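You operate a simulated robot arm through the tools that you are given. There is no shell and no other tool. Be economical: measure what you need, move in short steps, check, and stop when the job is done.

The job below is to be done with a simulated two-armed robot. You get a single attempt, and the scene is never put back.

JOB
Pick up the yellow-lid tub from the top of the tools table with one hand, pass it to the other hand and put it on the top of the trays table. Set down upright: yellow-lid tub.

The check looks at the end state, three seconds after you hand in, the way a careful person would. Anything else that was tipped, shoved, dropped, spilled or broken makes it a failure. Lids that push on must go on centred and level and be pressed home; caps that screw on are set level and turned clockwise until they are tight.

ROBOT AND FRAMES
Two 7-joint arms with two-finger grippers on one trunk, on a base that drives. Base frame: it is fixed to the floor where the robot stands at the start and does not move with it; the origin is under the middle of the robot, x ahead of it, y to its left, z up. Readings come in m, rad, newtons and seconds.
The left shoulder is at the start at [0.099, 0.216, 1.091], the right one opposite. With the tool pointing down near the work surface each hand reaches from about 0.34 to 0.84 m from the robot's upright axis, wherever it stands, measured 20 degrees to its own side. Places, roughly: top of the trays table [-3.5, 0.7, 0.8]. Payload 3.18 kg a hand.
Tool frame (each hand has its own): the origin (TCP) lies between the finger pads and is the grasp point; the fingertips stand 0.03 m ahead of it; z points along the fingers, y is the line along which they close. Largest opening 0.144 m; the body of the gripper starts 0.103 m behind the TCP.
Orientation is that of the tool frame in the base frame, as [roll, pitch, yaw] about the fixed x, y, z axes, in that order (R = Rz(yaw) Ry(pitch) Rx(roll)). With the fingers straight down and closing along the base's y, the tool's x points along the base's -x, its y along +y and its z along -z.

CONTROLS
- The arms move only by the tool send_rows. It takes "left_targets", "right_targets" or both (then of equal length, played together; a hand with none holds still); each is a list of rows, each a list of 7 numbers: the shift along the tool's x, y, z in m, then the turn, a rotation vector about the tool's x, y, z in rad, then the gripper command, from -1 (shut) to 1 (fully open), values between in proportion. In form: [[dx, dy, dz, ax, ay, az, jaw], ...]. A call has 1 to 10 rows; each row shifts and turns the commanded pose from where the row before left it, along the tool's axes as they then stand. Rows are played at 5 a second. More than 0.05 m and 0.15 rad between two rows, or a gripper value outside its range, and nothing of the call is played. Where a pose cannot be reached the arm comes as near as it can. A force on the tool above 40 N (or 10 N above the force at the start of the call, whichever is more), or a blocked arm, ends the call early, and 0.2 s more pass. The fingers move at their own pace and stop on an object; they squeeze with about 42 N. The grip force told is the motor's: it shows also when the fingers shut on nothing. Time passes only in rows, and 0.2 s behind the last, so rows that do not move let the fingers close. It gives the time, the measured TCP pose, the force on the tool (base axes), the opening and the grip force at its end, in the units of the frame above (readings bear some noise), with the torque about the TCP (base axes, N m) and any sound that the robot's microphone picked up.
- Cameras (640 x 400 px; columns grow to the right, rows downward): "scene" is now at [0.2054, 0.0129, 1.2765]; the picture's right is [0.15, -0.99, 0.00], its down [-0.59, -0.09, -0.80] and it looks along [0.80, 0.12, -0.59] (base axes); focal length 230 px, centre (320, 200). "left" rides on the left gripper at [0.076, -0.016, -0.143] in its tool frame; the picture's right is [0.21, 0.98, 0.00], its down [-0.84, 0.18, -0.51] and it looks along [-0.50, 0.11, 0.86] (tool axes); focal length 218 px, centre (320, 200). "right" rides on the right gripper at [0.077, 0.016, -0.143] in its tool frame; the picture's right is [-0.21, 0.98, 0.00], its down [-0.84, -0.18, -0.51] and it looks along [-0.50, -0.11, 0.86] (tool axes); focal length 218 px, centre (320, 200). There is no depth. A picture from a camera that has moved, and an enlarged one, comes with that camera's place and axes in the base frame and with its lens.
- camera(camera): a new picture of that camera. No time passes.
- lift_body(by): slides the trunk up (or, below 0, down) by that many m; the arms and the scene camera ride with it, the base frame stays. It gives what a move gives, with no picture.
- drive_base(legs): drives the robot by 1 to 6 legs, each [ahead, left, turn to the left] in m, m and rad, along the robot's own axes; the way and the turn of a leg run together, so that a leg with both is an arc; at most 1.5 m and 3.142 rad a leg. The arms and the cameras ride along, it lands a little off, and it stops where it bumps. It gives what a move gives.
- aim_head(pan, tilt): turns the head with the scene camera to pan (to the left, within 1.396 rad either way) and tilt (down, from -0.506 to 1.204), counted from straight ahead of the robot. It gives what a move gives.
- inspect(camera, box): a new picture of the part [left, top, right, bottom] of that camera's present view, enlarged. No time passes.
- job_done(): hands the job in; it is judged then, once.

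Go step by step. Nothing tells you exact positions but the pictures and the camera data: compare them with the known pose of the tool, close in by small moves and look again before you grip or let go. The budget is 120 turns and 92 pictures, counting those below and the enlarged ones. Unless the task says otherwise, let go and move clear before handing in, and close with one line.

The tools are called after "Request:" by a JSON object that holds its "fn" and its "kwargs". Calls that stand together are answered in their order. send_rows: Moves the arms, as the interface text tells. Its arguments: {"type":"object","properties":{"left_targets":{"type":"array"},"right_targets":{"type":"array"}},"required":[]} The other tools are called the same way: lift_body (by) slides the trunk up or down; drive_base (legs) drives the base; aim_head (pan, tilt) turns the head that bears the scene camera; camera (camera) takes a picture; inspect (camera, box) takes an enlarged picture of a part of a camera's view; job_done () hands the job in.

At the start:

```text
t: 0.0
left_position: [0.4667, 0.2636, 1.0526]
left_orientation: [3.142, 0.001, -3.141]
left_force: [-0.4, -0.4, 0.2]
left_wrist_torque: [-0.01, -0.01, 0.04]
left_grip_width: 0.1441
left_finger_force: 0.0
right_position: [0.3816, -0.1734, 1.0272]
right_orientation: [3.14, -0.002, -3.141]
right_force: [-0.7, 0.1, -0.5]
right_wrist_torque: [0.03, 0.01, 0.01]
right_grip_width: 0.1441
right_finger_force: 0.0
trunk travel left (down, up): [-0.175, 0.194]
robot x, y, heading: [0.0007, 0.0027, 0.001]
head pan, tilt: [0.152, 0.637]
```

scene: 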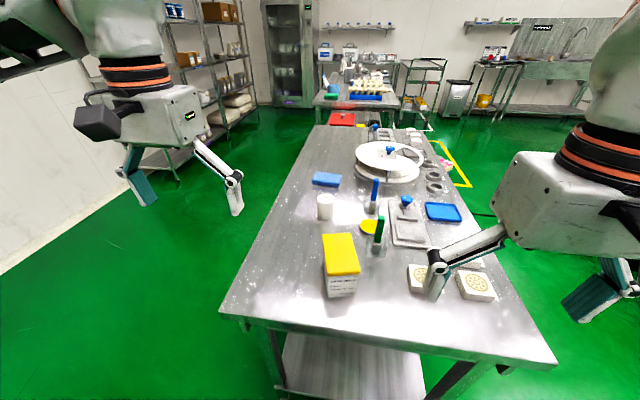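
right: 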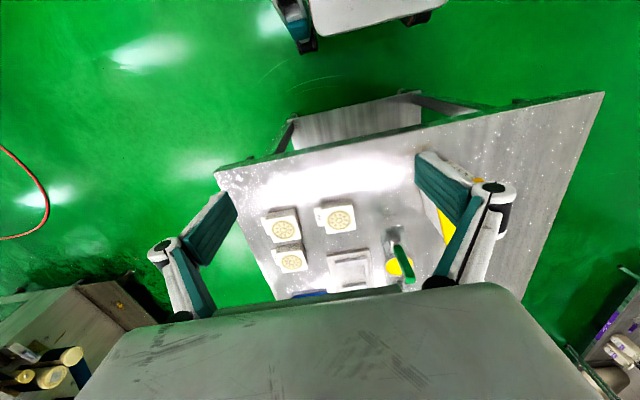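
left: 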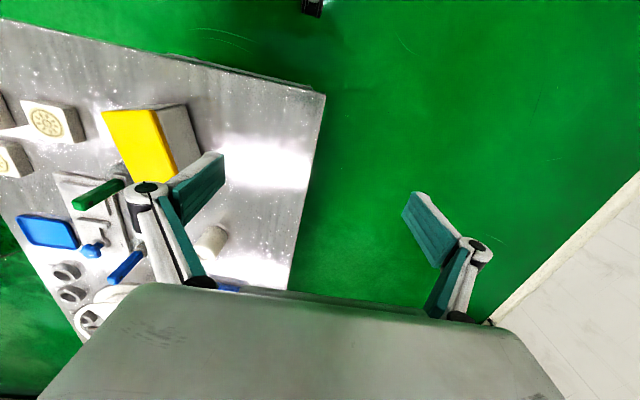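

The yellow-lid tub stands near the front edge of the table ahead, between the two hands. I'll look closer to measure it.

Request:
{"fn": "inspect", "kwargs": {"camera": "scene", "box": [240, 160, 440, 320]}}

Request:
{"fn": "inspect", "kwargs": {"camera": "left", "box": [0, 60, 320, 300]}}

```text
2.50 times, centred on (340, 240) of scene
camera zoom: at [0.2054, 0.0129, 1.2765], right [0.15, -0.99, 0.0], down [-0.59, -0.09, -0.8], along [0.8, 0.12, -0.59], focal length 576 px, centre (270, 100)
```

zoom: 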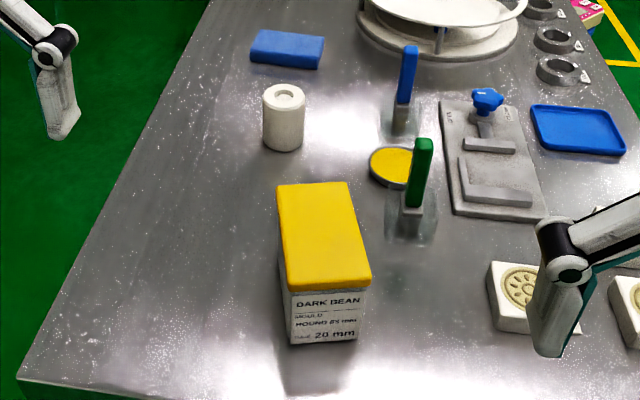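

```text
1.67 times, centred on (160, 180) of left
camera zoom: at [0.3906, 0.2485, 1.1963], right [-0.21, 0.98, 0.0], down [0.84, 0.18, 0.51], along [0.5, 0.11, -0.86], focal length 364 px, centre (587, 233)
```

zoom: 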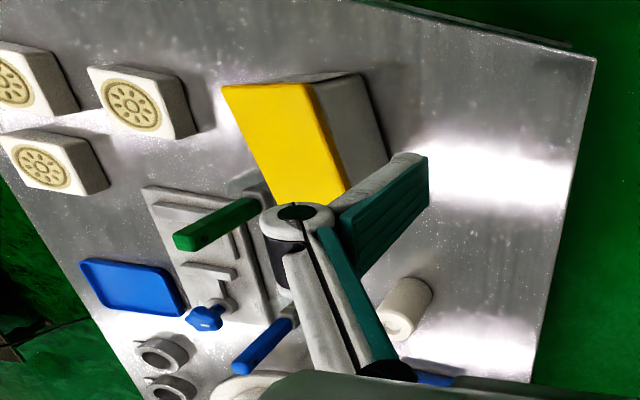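

The tub is about 0.115 × 0.068 × 0.083 m, centred near (0.547, 0.020), yawed about 0.22 rad, and the table top is near z 0.80. The left hand will take it from its left side, low and nearly level across its length. The right hand can then take it from above across its width, so I'll turn the left hand first.

Request:
{"fn": "send_rows", "kwargs": {"left_targets": [[0, 0, 0, 0, 0, -0.149, 1], [0, 0, 0, 0, 0, -0.149, 1], [0, 0, 0, 0, 0, -0.149, 1], [0, 0, 0, 0, 0, -0.149, 1], [0, 0, 0, 0, 0, -0.149, 1], [0, 0, 0, 0, 0, -0.149, 1], [0, 0, 0, 0, 0, -0.149, 1], [0, 0, 0, 0, 0, -0.149, 1], [0, 0, 0, 0, 0, -0.149, 1], [0, 0, 0, 0, 0, -0.149, 1]]}}

```text
t: 2.2
left_position: [0.4683, 0.2635, 1.052]
left_orientation: [-3.14, -0.001, -1.646]
left_force: [-0.8, 0.1, -0.1]
left_wrist_torque: [0.02, 0.01, -0.01]
left_grip_width: 0.1439
left_finger_force: 0.1
right_position: [0.3819, -0.1726, 1.0272]
right_orientation: [3.141, -0.003, -3.141]
right_force: [0.1, -0.6, -0.3]
right_wrist_torque: [0.01, 0.01, 0.01]
right_grip_width: 0.1438
right_finger_force: 0.1
trunk travel left (down, up): [-0.175, 0.194]
robot x, y, heading: [-0.0003, -0.0023, 0.0]
head pan, tilt: [0.152, 0.637]
```

The left hand yawed cleanly. Next I tip its fingers up toward level.

Request:
{"fn": "send_rows", "kwargs": {"left_targets": [[0, 0, 0, 0, 0, -0.145, 1], [0, 0, 0, 0, 0, -0.145, 1], [0, 0, 0, 0, 0.145, 0, 1], [0, 0, 0, 0, 0.145, 0, 1], [0, 0, 0, 0, 0.145, 0, 1], [0, 0, 0, 0, 0.145, 0, 1], [0, 0, 0, 0, 0.145, 0, 1], [0, 0, 0, 0, 0.145, 0, 1], [0, 0, 0, 0, 0.145, 0, 1]]}}

```text
t: 4.2
left_position: [0.4674, 0.265, 1.0533]
left_orientation: [-3.14, -1.017, -1.362]
left_force: [-0.3, 0.3, 0.0]
left_wrist_torque: [0.02, 0.01, -0.01]
left_grip_width: 0.1438
left_finger_force: 0.1
right_position: [0.3808, -0.1731, 1.027]
right_orientation: [-3.141, 0.0, -3.141]
right_force: [0.0, -0.2, 0.1]
right_wrist_torque: [0.01, 0.01, 0.01]
right_grip_width: 0.1443
right_finger_force: 0.1
trunk travel left (down, up): [-0.175, 0.194]
robot x, y, heading: [0.006, -0.0017, 0.002]
head pan, tilt: [0.152, 0.637]
```

Two more pitch rows, then I move to a stand-off point left of the tub and look.

Request:
{"fn": "send_rows", "kwargs": {"left_targets": [[0, 0, 0, 0, 0.145, 0, 1], [0, 0, 0, 0, 0.145, 0, 1], [-0.032, -0.006, 0.02, 0, 0, 0, 1], [-0.032, -0.006, 0.02, 0, 0, 0, 1], [-0.032, -0.006, 0.02, 0, 0, 0, 1], [-0.032, -0.006, 0.02, 0, 0, 0, 1], [0, 0, 0, 0, 0, 0, 1]], "right_targets": [[0, 0, 0, 0, 0, 0, 1], [0, 0, 0, 0, 0, 0, 1], [0, -0.02, -0.02, 0, 0, 0, 1], [0, -0.02, -0.02, 0, 0, 0, 1], [0, -0.02, -0.02, 0, 0, 0, 1], [0, -0.02, -0.02, 0, 0, 0, 1], [0, 0, 0, 0, 0, 0, 1]]}}

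Request:
{"fn": "camera", "kwargs": {"camera": "scene"}}

Request:
{"fn": "camera", "kwargs": {"camera": "left"}}

```text
t: 5.8
left_position: [0.4972, 0.2248, 0.9081]
left_orientation: [-3.139, -1.304, -1.362]
left_force: [0.2, -0.3, -0.6]
left_wrist_torque: [-0.02, 0.04, 0.02]
left_grip_width: 0.1441
left_finger_force: 0.1
right_position: [0.3816, -0.2537, 1.1086]
right_orientation: [3.142, -0.001, 3.141]
right_force: [0.1, 0.1, -0.8]
right_wrist_torque: [0.03, 0.01, 0.02]
right_grip_width: 0.1439
right_finger_force: 0.0
trunk travel left (down, up): [-0.175, 0.194]
robot x, y, heading: [0.0003, -0.0012, -0.001]
head pan, tilt: [0.152, 0.637]
```

```text
86 pictures are left
camera scene: at [0.2052, 0.013, 1.2766], right [0.15, -0.99, 0.0], down [-0.59, -0.09, -0.8], along [0.8, 0.12, -0.59], focal length 230 px, centre (320, 200)
```

scene: 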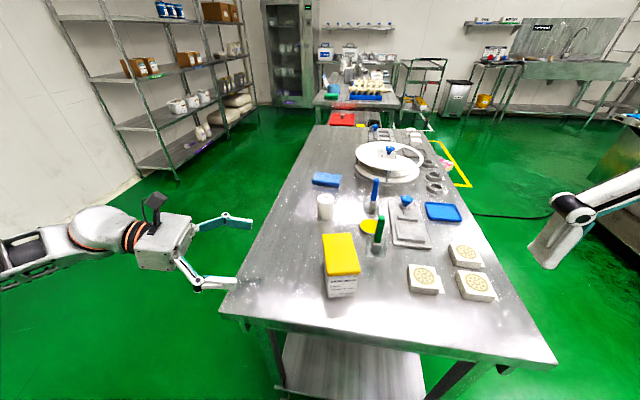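

```text
85 pictures are left
camera left: at [0.4891, 0.3447, 1.0211], right [-0.94, -0.26, 0.2], down [-0.32, 0.66, -0.68], along [0.04, -0.71, -0.7], focal length 218 px, centre (320, 200)
```

left: 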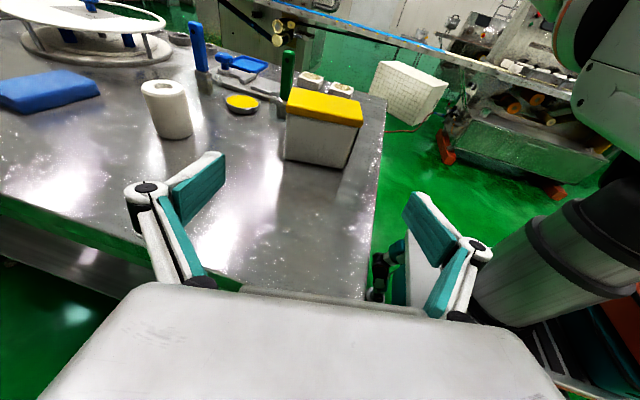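

The hand is level and left of the tub. I'll zoom in to refine the alignment.

Request:
{"fn": "inspect", "kwargs": {"camera": "left", "box": [240, 60, 400, 180]}}

Request:
{"fn": "inspect", "kwargs": {"camera": "scene", "box": [200, 210, 400, 330]}}

```text
3.33 times, centred on (320, 120) of left
camera zoom: at [0.4891, 0.3447, 1.0211], right [-0.94, -0.26, 0.2], down [-0.32, 0.66, -0.68], along [0.04, -0.71, -0.7], focal length 728 px, centre (320, 467)
```

zoom: 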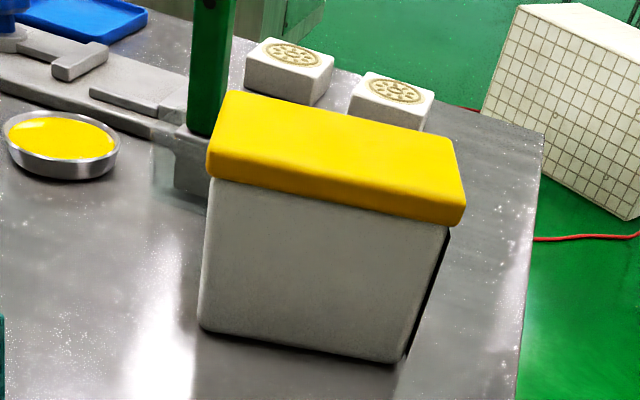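

```text
3.20 times, centred on (300, 270) of scene
camera zoom: at [0.2052, 0.013, 1.2766], right [0.15, -0.99, 0.0], down [-0.59, -0.09, -0.8], along [0.8, 0.12, -0.59], focal length 738 px, centre (384, -24)
```

zoom: 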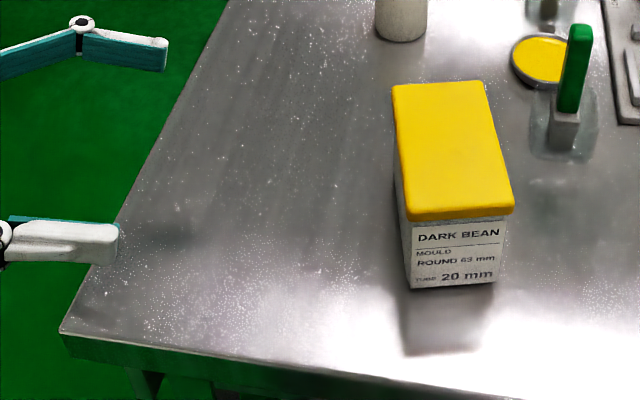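

Tub centre comes out near (0.543, 0.017), yaw about 0.24. I lower the open hand to grip height and go part of the way in.

Request:
{"fn": "send_rows", "kwargs": {"left_targets": [[-0.031, 0.002, 0.02, 0.015, 0, -0.004, 1], [-0.031, 0.002, 0.02, 0.014, 0, -0.004, 1], [-0.008, 0, 0.029, 0, 0, 0, 1], [-0.008, 0, 0.029, 0, 0, 0, 1], [0, 0, 0, 0, 0, 0, 1]]}}

Request:
{"fn": "camera", "kwargs": {"camera": "left"}}

Request:
{"fn": "camera", "kwargs": {"camera": "scene"}}

```text
t: 7.0
left_position: [0.5095, 0.1538, 0.8144]
left_orientation: [-3.125, -1.315, -1.341]
left_force: [9.0, -4.0, 25.9]
left_wrist_torque: [-0.73, 1.53, 0.16]
left_grip_width: 0.1393
left_finger_force: 0.1
right_position: [0.378, -0.2525, 1.1094]
right_orientation: [-3.141, 0.003, -3.141]
right_force: [-0.1, -0.6, -0.2]
right_wrist_torque: [-0.05, -0.07, 0.0]
right_grip_width: 0.1438
right_finger_force: 0.0
trunk travel left (down, up): [-0.175, 0.194]
robot x, y, heading: [-0.001, 0.0013, 0.001]
head pan, tilt: [0.152, 0.637]
```

```text
82 pictures are left
camera left: at [0.4972, 0.2737, 0.9255], right [-0.94, -0.29, 0.2], down [-0.34, 0.64, -0.69], along [0.07, -0.71, -0.7], focal length 218 px, centre (320, 200)
```

left: 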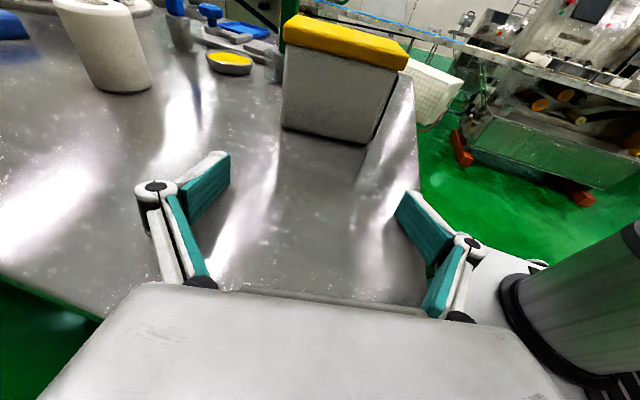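

```text
81 pictures are left
camera scene: at [0.2023, 0.0137, 1.2777], right [0.15, -0.99, 0.0], down [-0.59, -0.09, -0.81], along [0.8, 0.12, -0.59], focal length 230 px, centre (320, 200)
```

scene: 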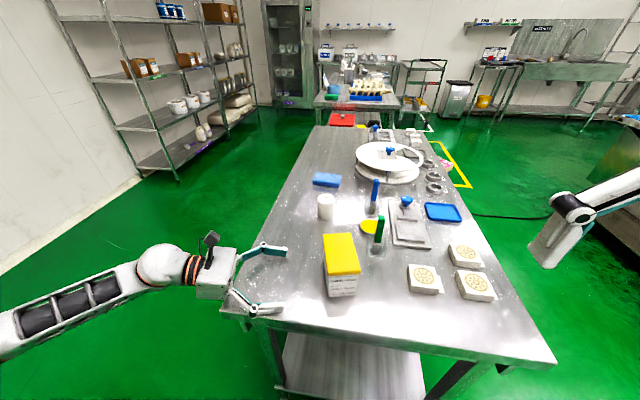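

My advance rows lowered the hand, and the fingers touched the table at about z 0.797. I raise it straight up.

Request:
{"fn": "send_rows", "kwargs": {"left_targets": [[0.015, 0, -0.004, 0, 0, 0, 1], [0.016, 0, -0.004, 0, 0, 0, 1], [0, 0, 0, 0, 0, 0, 1]]}}

Request:
{"fn": "inspect", "kwargs": {"camera": "left", "box": [120, 0, 520, 250]}}

```text
t: 7.8
left_position: [0.5118, 0.1536, 0.8395]
left_orientation: [3.138, -1.305, -1.326]
left_force: [-0.2, -0.5, -0.1]
left_wrist_torque: [-0.03, -0.03, -0.03]
left_grip_width: 0.1437
left_finger_force: 0.0
right_position: [0.3798, -0.2523, 1.1074]
right_orientation: [3.141, -0.001, -3.141]
right_force: [0.2, -0.2, -0.3]
right_wrist_torque: [0.01, 0.01, -0.02]
right_grip_width: 0.1441
right_finger_force: 0.1
trunk travel left (down, up): [-0.175, 0.194]
robot x, y, heading: [-0.0012, -0.0006, 0.002]
head pan, tilt: [0.152, 0.637]
```

```text
1.60 times, centred on (320, 125) of left
camera zoom: at [0.5001, 0.2722, 0.9511], right [-0.94, -0.29, 0.2], down [-0.34, 0.65, -0.68], along [0.06, -0.71, -0.71], focal length 349 px, centre (320, 320)
```

zoom: 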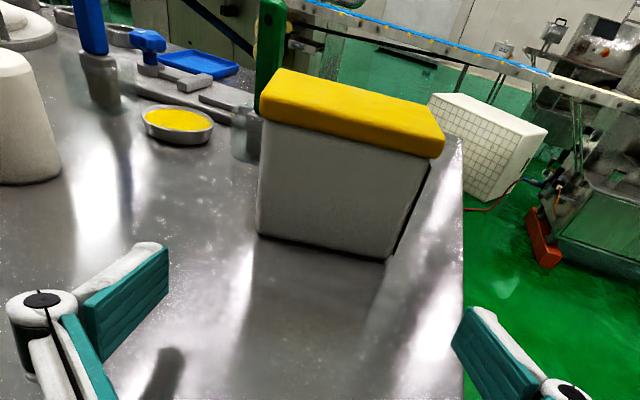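

Tub's left face midpoint is near (0.535, 0.04), aligned with the hand to within about 5 mm. I advance level around the body below the lid.

Request:
{"fn": "send_rows", "kwargs": {"left_targets": [[0.009, 0.002, 0.0332, 0, 0, 0, 1], [0.009, 0.002, 0.0332, 0, 0, 0, 1], [0.009, 0.001, 0.0332, 0, 0, 0, 1], [0.009, 0, 0.0332, 0, 0, 0, 1], [0, 0, 0, 0, 0, 0, 1]]}}

Request:
{"fn": "camera", "kwargs": {"camera": "left"}}

Request:
{"fn": "inspect", "kwargs": {"camera": "scene", "box": [220, 200, 420, 325]}}

```text
t: 9.0
left_position: [0.5395, 0.0183, 0.841]
left_orientation: [-3.141, -1.306, -1.33]
left_force: [0.2, -0.2, 0.9]
left_wrist_torque: [0.02, 0.02, -0.03]
left_grip_width: 0.1441
left_finger_force: 0.1
right_position: [0.3814, -0.2525, 1.1082]
right_orientation: [-3.141, -0.001, -3.14]
right_force: [-0.6, -0.1, 0.0]
right_wrist_torque: [0.03, 0.02, -0.03]
right_grip_width: 0.1439
right_finger_force: 0.1
trunk travel left (down, up): [-0.175, 0.194]
robot x, y, heading: [-0.0018, 0.0023, -0.002]
head pan, tilt: [0.152, 0.637]
```

```text
79 pictures are left
camera left: at [0.5279, 0.1377, 0.9526], right [-0.94, -0.29, 0.2], down [-0.34, 0.65, -0.68], along [0.06, -0.71, -0.7], focal length 218 px, centre (320, 200)
```

left: 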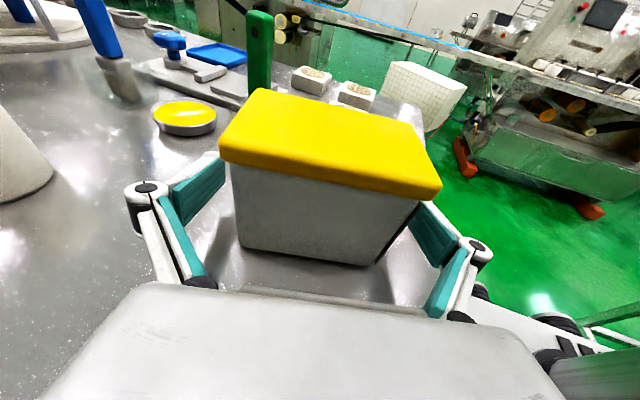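

```text
3.20 times, centred on (320, 262) of scene
camera zoom: at [0.2052, 0.0132, 1.2766], right [0.15, -0.99, 0.0], down [-0.59, -0.09, -0.8], along [0.8, 0.12, -0.59], focal length 738 px, centre (320, 0)
```

zoom: 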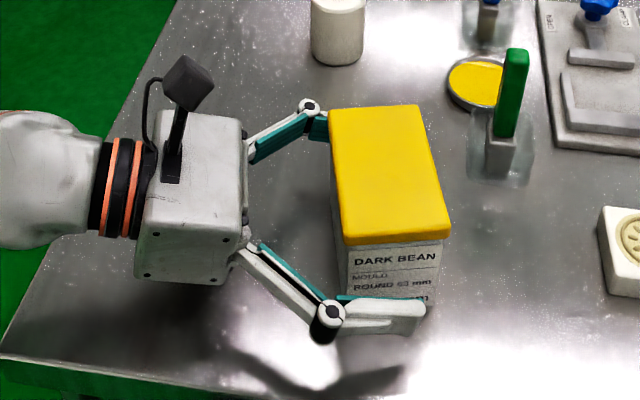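

Fingers straddle the tub body below the lid. I close them.

Request:
{"fn": "send_rows", "kwargs": {"left_targets": [[0, 0, 0, 0, 0, 0, -1], [0, 0, 0, 0, 0, 0, -1], [0, 0, 0, 0, 0, 0, -1], [0, 0, 0, 0, 0, 0, -1]]}}

Request:
{"fn": "inspect", "kwargs": {"camera": "scene", "box": [220, 200, 420, 325]}}

```text
t: 10.0
left_position: [0.5399, 0.0187, 0.8408]
left_orientation: [3.141, -1.306, -1.328]
left_force: [0.6, -0.9, 0.4]
left_wrist_torque: [-0.12, -0.25, -0.07]
left_grip_width: 0.1055
left_finger_force: 42.1
right_position: [0.3811, -0.2535, 1.1066]
right_orientation: [3.141, -0.003, -3.141]
right_force: [0.9, -0.3, 0.9]
right_wrist_torque: [-0.02, 0.01, -0.01]
right_grip_width: 0.1439
right_finger_force: 0.0
trunk travel left (down, up): [-0.175, 0.194]
robot x, y, heading: [-0.0006, -0.0017, 0.001]
head pan, tilt: [0.152, 0.637]
```

```text
3.20 times, centred on (320, 262) of scene
camera zoom: at [0.2054, 0.0128, 1.2765], right [0.15, -0.99, 0.0], down [-0.59, -0.09, -0.8], along [0.8, 0.12, -0.59], focal length 738 px, centre (320, 0)
```

zoom: 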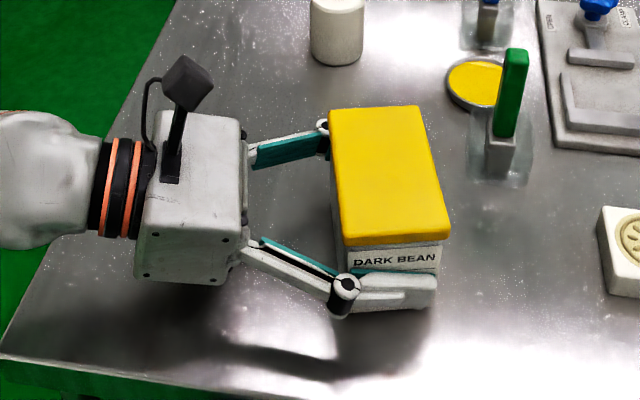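

Gripped at 0.1055 m on the body. I lift it straight up.

Request:
{"fn": "send_rows", "kwargs": {"left_targets": [[0.0193, 0, -0.0053, 0, 0, 0, -1], [0.0386, 0, -0.0105, 0, 0, 0, -1], [0.0386, 0, -0.0105, 0, 0, 0, -1], [0.0386, 0, -0.0105, 0, 0, 0, -1], [0.0386, 0, -0.0105, 0, 0, 0, -1], [0, 0, 0, 0, 0, 0, -1]]}}

Request:
{"fn": "camera", "kwargs": {"camera": "scene"}}

Request:
{"fn": "camera", "kwargs": {"camera": "left"}}

Request:
{"fn": "camera", "kwargs": {"camera": "right"}}

```text
t: 11.4
left_position: [0.5422, 0.0182, 1.0194]
left_orientation: [3.14, -1.306, -1.328]
left_force: [0.1, 0.8, -0.6]
left_wrist_torque: [0.0, -0.03, 0.0]
left_grip_width: 0.0
left_finger_force: 30.4
right_position: [0.3806, -0.2539, 1.1079]
right_orientation: [3.141, -0.001, -3.14]
right_force: [-0.5, -0.4, 0.3]
right_wrist_torque: [0.03, 0.0, 0.01]
right_grip_width: 0.1441
right_finger_force: 0.0
trunk travel left (down, up): [-0.175, 0.194]
robot x, y, heading: [-0.0022, 0.0029, -0.001]
head pan, tilt: [0.152, 0.637]
```

```text
76 pictures are left
camera scene: at [0.2057, 0.0131, 1.2764], right [0.15, -0.99, 0.0], down [-0.59, -0.09, -0.8], along [0.79, 0.12, -0.59], focal length 230 px, centre (320, 200)
```

scene: 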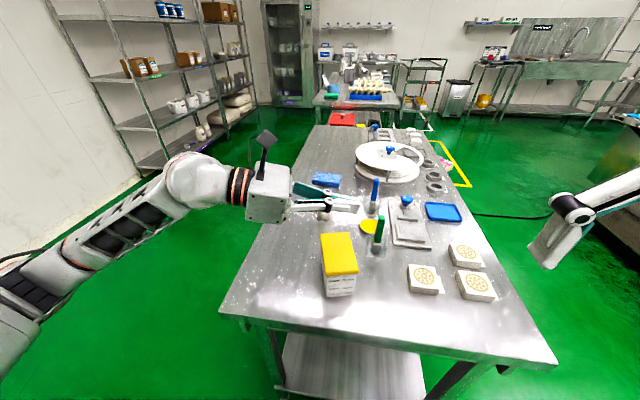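

```text
75 pictures are left
camera left: at [0.5295, 0.1371, 1.1313], right [-0.94, -0.29, 0.2], down [-0.34, 0.65, -0.68], along [0.06, -0.71, -0.7], focal length 218 px, centre (320, 200)
```

left: 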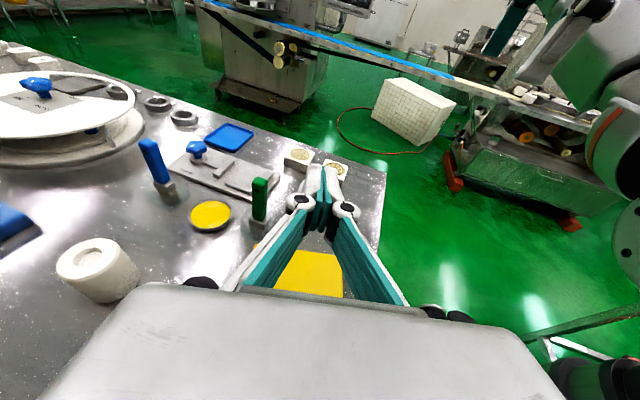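

```text
74 pictures are left
camera right: at [0.3043, -0.2363, 1.2496], right [0.21, 0.98, 0.0], down [0.84, -0.18, 0.51], along [0.49, -0.11, -0.86], focal length 218 px, centre (320, 200)
```

right: 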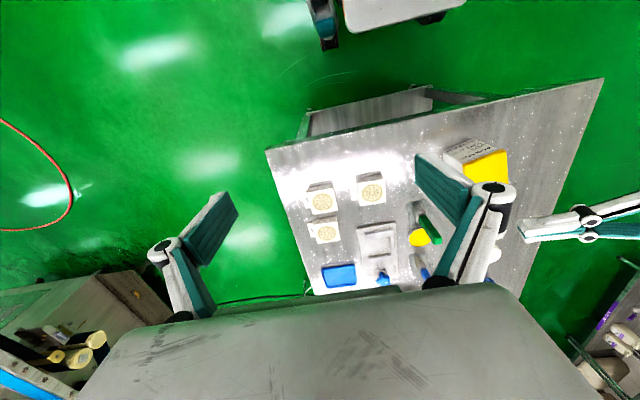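

The fingers closed to zero: the tub slipped out and still appears to stand on the table. I'll check its state and whether the lid is still seated.

Request:
{"fn": "inspect", "kwargs": {"camera": "scene", "box": [260, 210, 420, 310]}}

Request:
{"fn": "inspect", "kwargs": {"camera": "right", "box": [400, 110, 560, 210]}}

```text
4.00 times, centred on (340, 260) of scene
camera zoom: at [0.2057, 0.0131, 1.2764], right [0.15, -0.99, 0.0], down [-0.59, -0.09, -0.8], along [0.79, 0.12, -0.59], focal length 922 px, centre (240, -40)
```

zoom: 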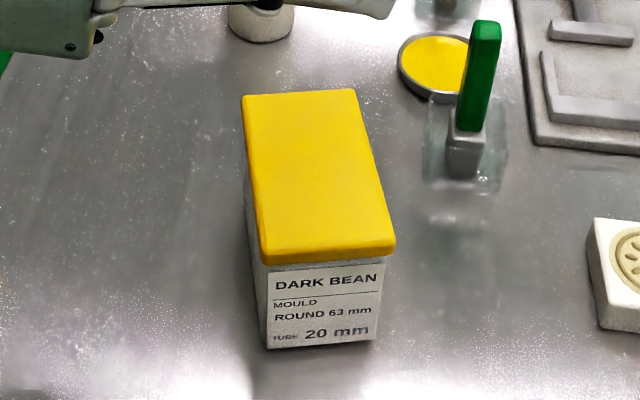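

```text
4.00 times, centred on (480, 160) of right
camera zoom: at [0.3043, -0.2363, 1.2496], right [0.21, 0.98, 0.0], down [0.84, -0.18, 0.51], along [0.49, -0.11, -0.86], focal length 873 px, centre (-320, 360)
```

zoom: 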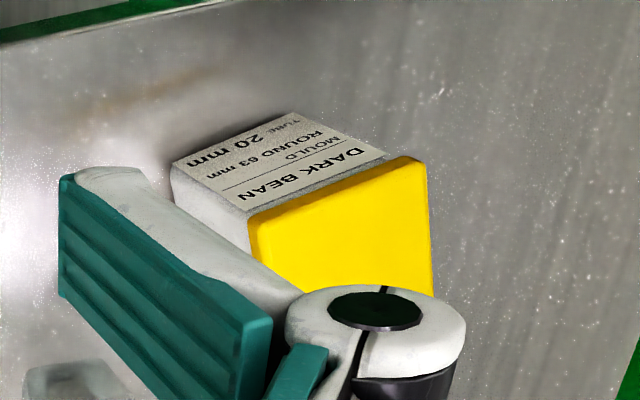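

The tub is upright with its lid on, moved only about 5 mm, so the grip slipped at once: it is heavy or slick. I'll go back around it and test a lift gently while reading the load.

Request:
{"fn": "send_rows", "kwargs": {"left_targets": [[-0.009, 0, -0.0332, 0, 0, 0, 0], [-0.009, 0, -0.0332, 0, 0, 0, 1], [-0.009, 0, -0.0332, 0, 0, 0, 1], [-0.009, 0, -0.0332, 0, 0, 0, 1], [-0.0347, 0, 0.0095, 0, 0, 0, 1], [-0.0347, 0, 0.0095, 0, 0, 0, 1], [-0.0347, 0, 0.0095, 0, 0, 0, 1], [-0.0347, 0, 0.0095, 0, 0, 0, 1], [-0.0347, 0, 0.0095, 0, 0, 0, 1], [0, 0, 0, 0, 0, 0, 1]]}}

Request:
{"fn": "inspect", "kwargs": {"camera": "left", "box": [120, 0, 520, 250]}}

```text
t: 13.6
left_position: [0.5089, 0.1494, 0.8378]
left_orientation: [3.141, -1.304, -1.332]
left_force: [-0.1, 0.1, -0.2]
left_wrist_torque: [0.0, -0.02, 0.0]
left_grip_width: 0.1438
left_finger_force: 0.2
right_position: [0.3808, -0.253, 1.1076]
right_orientation: [-3.14, 0.001, -3.142]
right_force: [0.2, -0.3, 0.3]
right_wrist_torque: [0.0, -0.06, 0.0]
right_grip_width: 0.1441
right_finger_force: 0.0
trunk travel left (down, up): [-0.175, 0.194]
robot x, y, heading: [-0.0011, -0.0001, -0.001]
head pan, tilt: [0.152, 0.637]
```

```text
1.60 times, centred on (320, 125) of left
camera zoom: at [0.497, 0.2687, 0.9492], right [-0.94, -0.29, 0.2], down [-0.34, 0.65, -0.68], along [0.06, -0.71, -0.7], focal length 349 px, centre (320, 320)
```

zoom: 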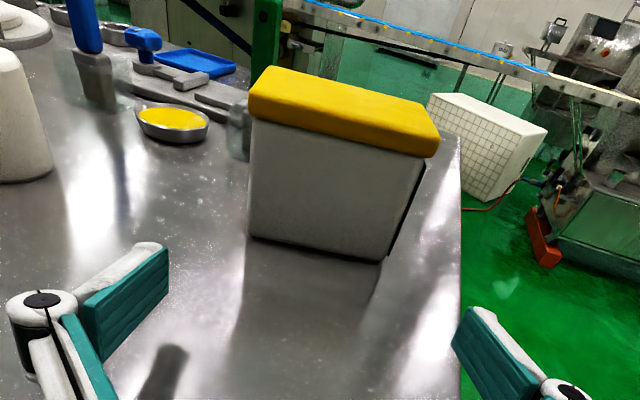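

I advance again a little deeper, so the grip is centred on the tub, then close.

Request:
{"fn": "send_rows", "kwargs": {"left_targets": [[0.009, 0, 0.0335, 0, 0, 0, 1], [0.009, 0, 0.0335, 0, 0, 0, 1], [0.009, 0, 0.0335, 0, 0, 0, 1], [0.009, 0, 0.0335, 0, 0, 0, 1], [0, 0, 0, 0, 0, 0, 1], [0, 0, 0, 0, 0, 0, -1], [0, 0, 0, 0, 0, 0, -1], [0, 0, 0, 0, 0, 0, -1], [0, 0, 0, 0, 0, 0, -1]]}}

Request:
{"fn": "send_rows", "kwargs": {"left_targets": [[0.005, 0, -0.0013, 0, 0, 0, -1], [0.005, 0, -0.0013, 0, 0, 0, -1], [0, 0, 0, 0, 0, 0, -1]]}}

Request:
{"fn": "inspect", "kwargs": {"camera": "scene", "box": [220, 200, 420, 325]}}

Request:
{"fn": "inspect", "kwargs": {"camera": "left", "box": [120, 50, 520, 300]}}

```text
t: 15.6
left_position: [0.5397, 0.0168, 0.8359]
left_orientation: [-3.139, -1.306, -1.333]
left_force: [1.2, -0.6, 1.7]
left_wrist_torque: [-0.09, -0.4, 0.01]
left_grip_width: 0.1057
left_finger_force: 42.6
right_position: [0.3802, -0.2534, 1.1065]
right_orientation: [-3.141, -0.003, 3.14]
right_force: [0.6, -0.2, -0.9]
right_wrist_torque: [0.01, -0.01, -0.01]
right_grip_width: 0.1442
right_finger_force: 0.0
trunk travel left (down, up): [-0.175, 0.194]
robot x, y, heading: [-0.0016, -0.001, 0.003]
head pan, tilt: [0.152, 0.637]
```

```text
t: 16.4
left_position: [0.541, 0.0153, 0.8469]
left_orientation: [3.138, -1.305, -1.326]
left_force: [-0.4, -0.5, -3.8]
left_wrist_torque: [-0.02, -0.03, -0.01]
left_grip_width: 0.1054
left_finger_force: 42.1
right_position: [0.381, -0.2537, 1.1078]
right_orientation: [3.141, -0.002, 3.141]
right_force: [0.4, -0.5, 0.2]
right_wrist_torque: [-0.01, 0.02, 0.0]
right_grip_width: 0.1439
right_finger_force: 0.1
trunk travel left (down, up): [-0.175, 0.194]
robot x, y, heading: [-0.0, 0.0027, 0.002]
head pan, tilt: [0.152, 0.637]
```

```text
3.20 times, centred on (320, 262) of scene
camera zoom: at [0.2057, 0.013, 1.2764], right [0.15, -0.99, 0.0], down [-0.59, -0.09, -0.8], along [0.79, 0.12, -0.59], focal length 738 px, centre (320, 0)
```

zoom: 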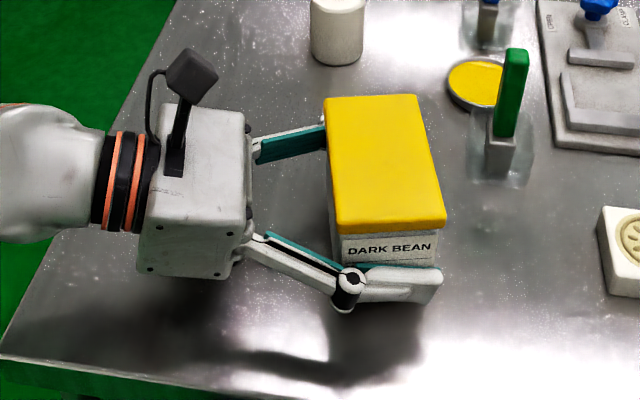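

```text
1.60 times, centred on (320, 175) of left
camera zoom: at [0.5288, 0.1346, 0.9585], right [-0.94, -0.29, 0.2], down [-0.34, 0.65, -0.68], along [0.06, -0.71, -0.71], focal length 349 px, centre (320, 240)
```

zoom: 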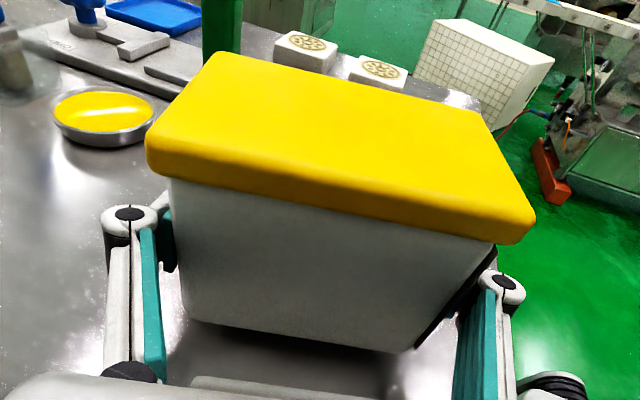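

It is now lifted about 1 cm with a load of about 4 N, so the earlier slip came from lifting too fast. I'll go slowly and check for creep.

Request:
{"fn": "send_rows", "kwargs": {"left_targets": [[0, 0, 0, 0, 0, 0, -1], [0, 0, 0, 0, 0, 0, -1], [0, 0, 0, 0, 0, 0, -1], [0.005, 0, -0.0013, 0, 0, 0, -1], [0.005, 0, -0.0013, 0, 0, 0, -1], [0.005, 0, -0.0013, 0, 0, 0, -1], [0.005, 0, -0.0013, 0, 0, 0, -1]]}}

Request:
{"fn": "inspect", "kwargs": {"camera": "left", "box": [120, 50, 520, 300]}}

```text
t: 18.0
left_position: [0.5418, 0.0156, 0.8706]
left_orientation: [3.136, -1.306, -1.326]
left_force: [-0.3, -0.4, -4.2]
left_wrist_torque: [-0.03, -0.02, 0.02]
left_grip_width: 0.1055
left_finger_force: 41.8
right_position: [0.3807, -0.2537, 1.1083]
right_orientation: [3.141, -0.003, -3.139]
right_force: [-0.7, 0.1, 0.2]
right_wrist_torque: [-0.03, 0.01, -0.01]
right_grip_width: 0.144
right_finger_force: 0.1
trunk travel left (down, up): [-0.175, 0.194]
robot x, y, heading: [-0.0002, -0.0027, -0.003]
head pan, tilt: [0.152, 0.637]
```

```text
1.60 times, centred on (320, 175) of left
camera zoom: at [0.5294, 0.135, 0.9823], right [-0.94, -0.29, 0.2], down [-0.34, 0.65, -0.68], along [0.06, -0.71, -0.7], focal length 349 px, centre (320, 240)
```

zoom: 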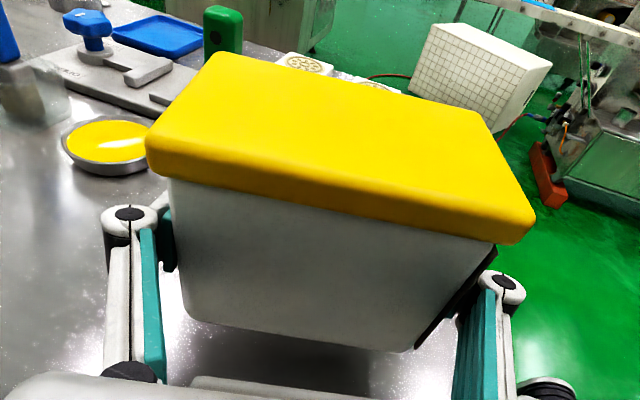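

No creep at all. I lift another 5 cm and do the pass there, low over the table.

Request:
{"fn": "send_rows", "kwargs": {"left_targets": [[0.005, 0, -0.0013, 0, 0, 0, -1], [0.009, 0, -0.0024, 0, 0, 0, -1], [0.01, 0, -0.0026, 0, 0, 0, -1], [0.01, 0, -0.0026, 0, 0, 0, -1], [0.01, 0, -0.0026, 0, 0, 0, -1], [0.005, 0, -0.0013, 0, 0, 0, -1]], "right_targets": [[0, 0, -0.02, 0, 0, 0, 1], [-0.03, 0, -0.02, 0, 0, -0.08, 1], [-0.04, 0, -0.01, 0, 0, -0.08, 1], [-0.04, 0, 0, 0, 0, -0.08, 1], [-0.03, 0, 0, 0, 0, 0, 1], [0, 0, 0, 0, 0, 0, 1]]}}

Request:
{"fn": "camera", "kwargs": {"camera": "scene"}}

Request:
{"fn": "camera", "kwargs": {"camera": "right"}}

```text
t: 19.4
left_position: [0.5399, 0.0156, 0.9199]
left_orientation: [-3.14, -1.305, -1.334]
left_force: [0.0, 0.3, -3.7]
left_wrist_torque: [0.0, 0.03, 0.03]
left_grip_width: 0.1059
left_finger_force: 42.4
right_position: [0.4571, -0.251, 1.1529]
right_orientation: [3.129, 0.009, -3.022]
right_force: [0.3, 0.2, 0.0]
right_wrist_torque: [-0.02, -0.02, -0.01]
right_grip_width: 0.1439
right_finger_force: 0.0
right hand out of reach, approached as far as the arm can: row 3, 4, 5
trunk travel left (down, up): [-0.175, 0.194]
robot x, y, heading: [0.0022, -0.0015, 0.007]
head pan, tilt: [0.152, 0.637]
```

```text
67 pictures are left
camera scene: at [0.2049, 0.0129, 1.2768], right [0.15, -0.99, 0.0], down [-0.59, -0.09, -0.8], along [0.8, 0.12, -0.59], focal length 230 px, centre (320, 200)
```

scene: 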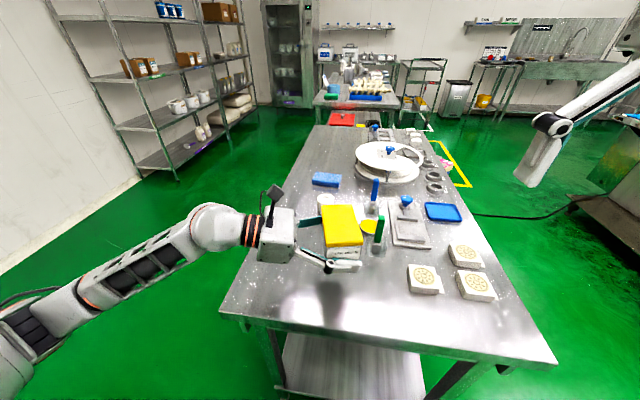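

```text
66 pictures are left
camera right: at [0.3779, -0.2457, 1.2954], right [0.09, 1.0, 0.01], down [0.85, -0.09, 0.51], along [0.51, -0.03, -0.86], focal length 218 px, centre (320, 200)
```

right: 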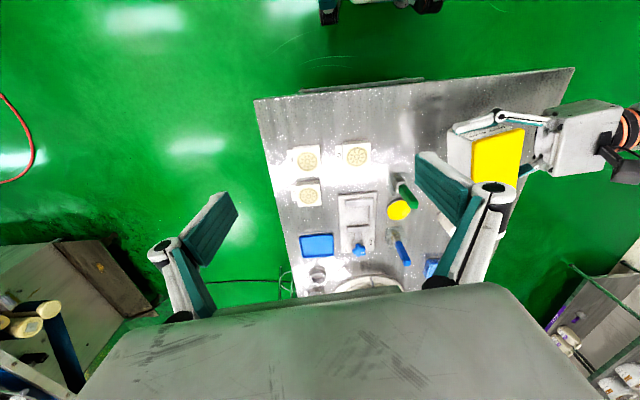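

The right hand ran out of reach at that height. I bring the tub nearer the robot slowly with the left while lowering the right beside it.

Request:
{"fn": "send_rows", "kwargs": {"left_targets": [[0, 0.005, 0, 0, 0, 0, -1], [0, 0.009, 0.001, 0, 0, 0, -1], [0, 0.01, 0.001, 0, 0, 0, -1], [0, 0.01, 0.001, 0, 0, 0, -1], [0, 0.01, 0.001, 0, 0, 0, -1], [0, 0.01, 0.001, 0, 0, 0, -1], [0, 0.01, 0.001, 0, 0, 0, -1], [0, 0.01, 0.001, 0, 0, 0, -1], [0, 0.009, 0, 0, 0, 0, -1], [0, 0.005, 0, 0, 0, 0, -1]], "right_targets": [[0.03, -0.02, 0.01, 0, 0, 0, 1], [0.03, -0.01, 0.02, 0, 0, 0, 1], [0, 0, 0.02, 0, 0, 0, 1], [0, 0, 0.02, 0, 0, 0, 1], [0, 0, 0.02, 0, 0, 0, 1], [0, 0, 0.01, 0, 0, 0, 1], [0, 0, 0, 0, 0, 0, 1], [0, 0, 0, 0, 0, 0, 1], [0, 0, 0, 0, 0, 0, 1], [0, 0, 0, 0, 0, 0, 1]]}}

Request:
{"fn": "camera", "kwargs": {"camera": "scene"}}

Request:
{"fn": "camera", "kwargs": {"camera": "right"}}

```text
t: 21.6
left_position: [0.458, -0.012, 0.92]
left_orientation: [3.14, -1.306, -1.329]
left_force: [1.1, -0.3, -4.3]
left_wrist_torque: [-0.01, -0.03, 0.0]
left_grip_width: 0.1055
left_finger_force: 42.5
right_position: [0.4035, -0.2855, 1.0508]
right_orientation: [3.139, -0.001, -3.004]
right_force: [-0.3, -1.1, -0.1]
right_wrist_torque: [0.01, 0.01, 0.02]
right_grip_width: 0.1437
right_finger_force: 0.1
right hand out of reach, approached as far as the arm can: row 1
trunk travel left (down, up): [-0.175, 0.194]
robot x, y, heading: [0.0003, -0.0019, -0.005]
head pan, tilt: [0.152, 0.637]
```

```text
65 pictures are left
camera scene: at [0.2056, 0.0129, 1.2765], right [0.15, -0.99, 0.0], down [-0.59, -0.09, -0.8], along [0.79, 0.12, -0.59], focal length 230 px, centre (320, 200)
```

scene: 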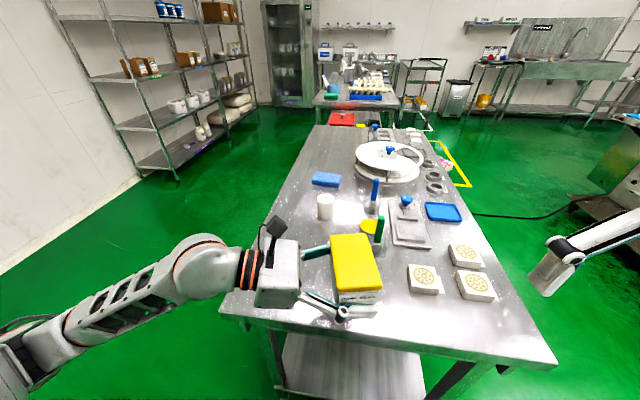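

```text
64 pictures are left
camera right: at [0.3252, -0.2804, 1.1932], right [0.07, 1.0, 0.0], down [0.86, -0.06, 0.51], along [0.51, -0.04, -0.86], focal length 218 px, centre (320, 200)
```

right: 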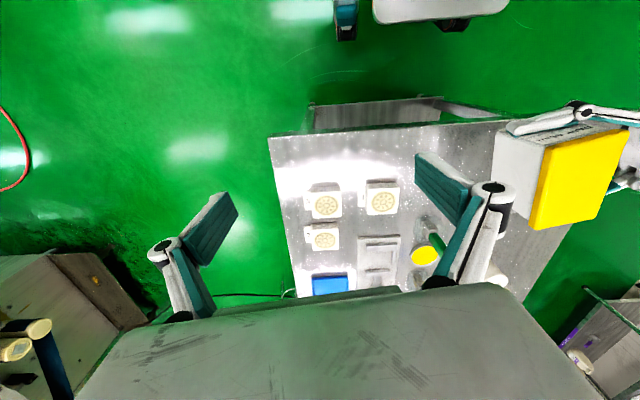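

The tub is held near (0.46, −0.015), its top near z 0.97. I swing the right hand over, half closed to clear the left camera, stopping short to look.

Request:
{"fn": "send_rows", "kwargs": {"right_targets": [[0, 0, 0, 0, 0, -0.1, 0.4], [-0.0198, 0.0415, 0, 0, 0, 0, 0.4], [-0.0198, 0.0415, 0, 0, 0, 0, 0.4], [-0.0198, 0.0415, 0, 0, 0, 0, 0.4], [-0.0198, 0.0415, 0, 0, 0, 0, 0.4], [0, 0, 0, 0, 0, 0, 0.4]]}}

Request:
{"fn": "camera", "kwargs": {"camera": "scene"}}

Request:
{"fn": "camera", "kwargs": {"camera": "right"}}

```text
t: 23.0
left_position: [0.4566, -0.0137, 0.9191]
left_orientation: [3.139, -1.305, -1.329]
left_force: [0.3, -0.2, -3.8]
left_wrist_torque: [-0.02, -0.01, 0.01]
left_grip_width: 0.1055
left_finger_force: 42.0
right_position: [0.4406, -0.107, 1.0518]
right_orientation: [3.14, 0.0, -2.903]
right_force: [0.5, -0.4, 0.8]
right_wrist_torque: [0.01, 0.03, -0.01]
right_grip_width: 0.1007
right_finger_force: 0.1
trunk travel left (down, up): [-0.175, 0.194]
robot x, y, heading: [0.0035, -0.003, -0.001]
head pan, tilt: [0.152, 0.637]
```

```text
63 pictures are left
camera scene: at [0.2054, 0.0123, 1.2766], right [0.15, -0.99, 0.0], down [-0.59, -0.09, -0.8], along [0.8, 0.12, -0.59], focal length 230 px, centre (320, 200)
```

scene: 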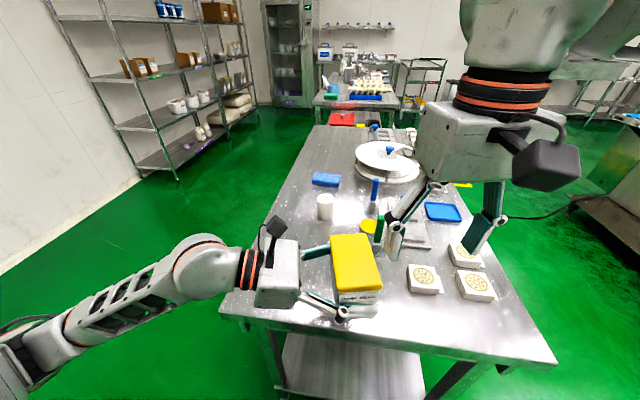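

```text
62 pictures are left
camera right: at [0.3621, -0.1081, 1.1943], right [-0.03, 1.0, 0.0], down [0.86, 0.02, 0.51], along [0.51, 0.02, -0.86], focal length 218 px, centre (320, 200)
```

right: 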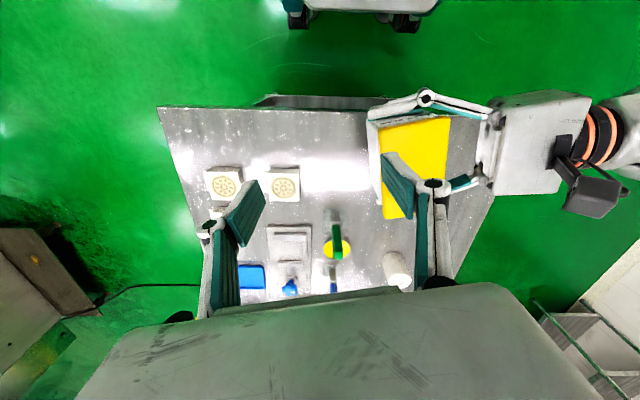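

From the right camera the lid centre is near (0.459, −0.002). I move directly above it at this height.

Request:
{"fn": "send_rows", "kwargs": {"right_targets": [[-0.0142, 0.0326, 0, 0, 0, 0, 0.4], [-0.0142, 0.0326, 0, 0, 0, 0, 0.4], [-0.0142, 0.0326, 0, 0, 0, 0, 0.4], [0, 0, 0, 0, 0, 0, 0.4]]}}

Request:
{"fn": "camera", "kwargs": {"camera": "right"}}

Request:
{"fn": "camera", "kwargs": {"camera": "scene"}}

Request:
{"fn": "camera", "kwargs": {"camera": "left"}}

```text
t: 24.0
left_position: [0.4582, -0.0127, 0.9179]
left_orientation: [3.141, -1.305, -1.329]
left_force: [0.3, 0.0, -4.5]
left_wrist_torque: [-0.03, -0.01, 0.0]
left_grip_width: 0.1058
left_finger_force: 42.0
right_position: [0.456, -0.0025, 1.0514]
right_orientation: [3.14, -0.001, -2.903]
right_force: [-0.2, 0.0, 0.3]
right_wrist_torque: [0.0, 0.01, -0.03]
right_grip_width: 0.1009
right_finger_force: 0.1
trunk travel left (down, up): [-0.175, 0.194]
robot x, y, heading: [0.0028, -0.0047, -0.001]
head pan, tilt: [0.152, 0.637]
```

```text
61 pictures are left
camera right: at [0.3779, -0.0039, 1.1935], right [-0.03, 1.0, 0.0], down [0.86, 0.02, 0.51], along [0.51, 0.01, -0.86], focal length 218 px, centre (320, 200)
```

right: 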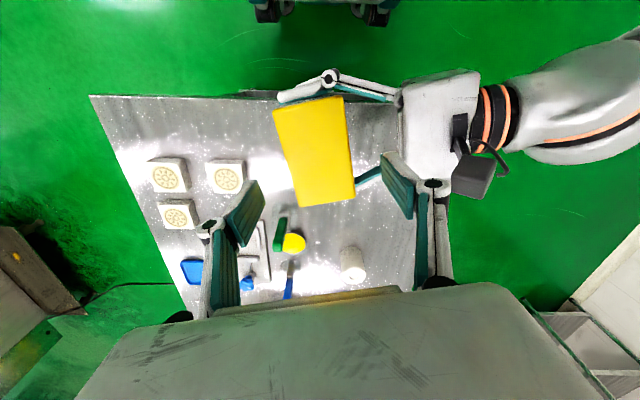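

```text
60 pictures are left
camera scene: at [0.2056, 0.0124, 1.2765], right [0.15, -0.99, 0.0], down [-0.59, -0.09, -0.8], along [0.8, 0.12, -0.59], focal length 230 px, centre (320, 200)
```

scene: 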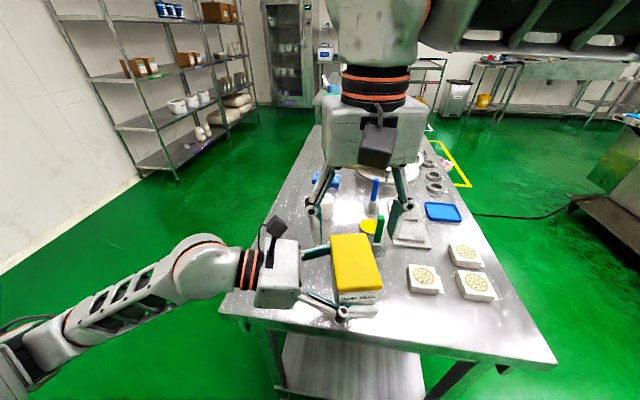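

```text
59 pictures are left
camera left: at [0.446, 0.1065, 1.0308], right [-0.94, -0.29, 0.2], down [-0.34, 0.65, -0.68], along [0.06, -0.71, -0.71], focal length 218 px, centre (320, 200)
```

left: 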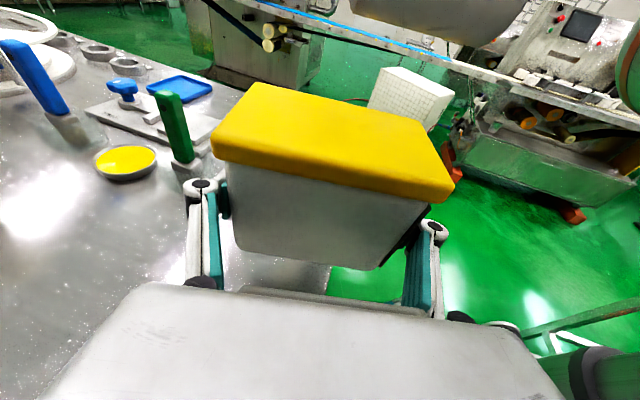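

Aligned above the lid. Since the right fingers will mostly hold the lid rim, I'll do the pass just above the table so nothing can drop far. I move both hands together forward and down.

Request:
{"fn": "send_rows", "kwargs": {"left_targets": [[-0.004, -0.004, 0.002, 0, 0, 0, -1], [-0.0075, -0.0075, 0.004, 0, 0, 0, -1], [-0.0075, -0.0075, 0.004, 0, 0, 0, -1], [-0.0075, -0.0075, 0.004, 0, 0, 0, -1], [-0.0075, -0.0075, 0.004, 0, 0, 0, -1], [-0.0075, -0.0075, 0.004, 0, 0, 0, -1], [-0.0075, -0.0075, 0.004, 0, 0, 0, -1], [-0.0075, -0.0075, 0.004, 0, 0, 0, -1], [-0.004, -0.004, 0.002, 0, 0, 0, -1], [0, 0, 0, 0, 0, 0, -1]], "right_targets": [[-0.004, -0.001, 0.0043, 0, 0, 0, 0.4], [-0.0076, -0.0018, 0.0083, 0, 0, 0, 0.4], [-0.0076, -0.0018, 0.0083, 0, 0, 0, 0.4], [-0.0076, -0.0018, 0.0083, 0, 0, 0, 0.4], [-0.0076, -0.0018, 0.0083, 0, 0, 0, 0.4], [-0.0076, -0.0018, 0.0083, 0, 0, 0, 0.4], [-0.0076, -0.0018, 0.0083, 0, 0, 0, 0.4], [-0.0076, -0.0018, 0.0083, 0, 0, 0, 0.4], [-0.004, -0.001, 0.0043, 0, 0, 0, 0.4], [0, 0, 0, 0, 0, 0, 0.4]]}}

Request:
{"fn": "camera", "kwargs": {"camera": "right"}}

Request:
{"fn": "camera", "kwargs": {"camera": "left"}}

```text
t: 26.2
left_position: [0.5202, -0.0112, 0.8523]
left_orientation: [3.141, -1.306, -1.328]
left_force: [0.5, 0.1, -4.7]
left_wrist_torque: [-0.03, -0.01, 0.03]
left_grip_width: 0.1055
left_finger_force: 41.6
right_position: [0.5216, -0.0009, 0.986]
right_orientation: [3.139, 0.001, -2.903]
right_force: [-0.3, -0.1, 0.6]
right_wrist_torque: [0.02, 0.03, 0.02]
right_grip_width: 0.1005
right_finger_force: 0.1
trunk travel left (down, up): [-0.175, 0.194]
robot x, y, heading: [0.0032, 0.003, -0.003]
head pan, tilt: [0.152, 0.637]
```

```text
58 pictures are left
camera right: at [0.4426, -0.0025, 1.1281], right [-0.03, 1.0, 0.0], down [0.86, 0.02, 0.51], along [0.51, 0.02, -0.86], focal length 218 px, centre (320, 200)
```

right: 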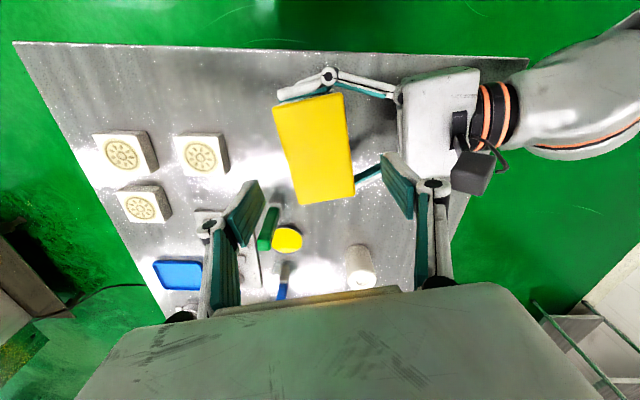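

```text
57 pictures are left
camera left: at [0.5087, 0.1077, 0.9639], right [-0.94, -0.29, 0.2], down [-0.34, 0.65, -0.68], along [0.06, -0.71, -0.7], focal length 218 px, centre (320, 200)
```

left: 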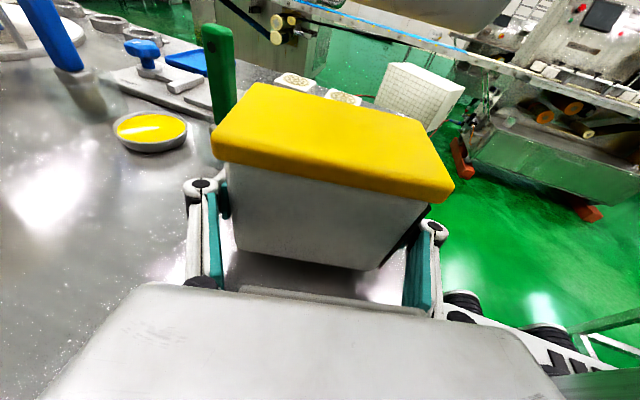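

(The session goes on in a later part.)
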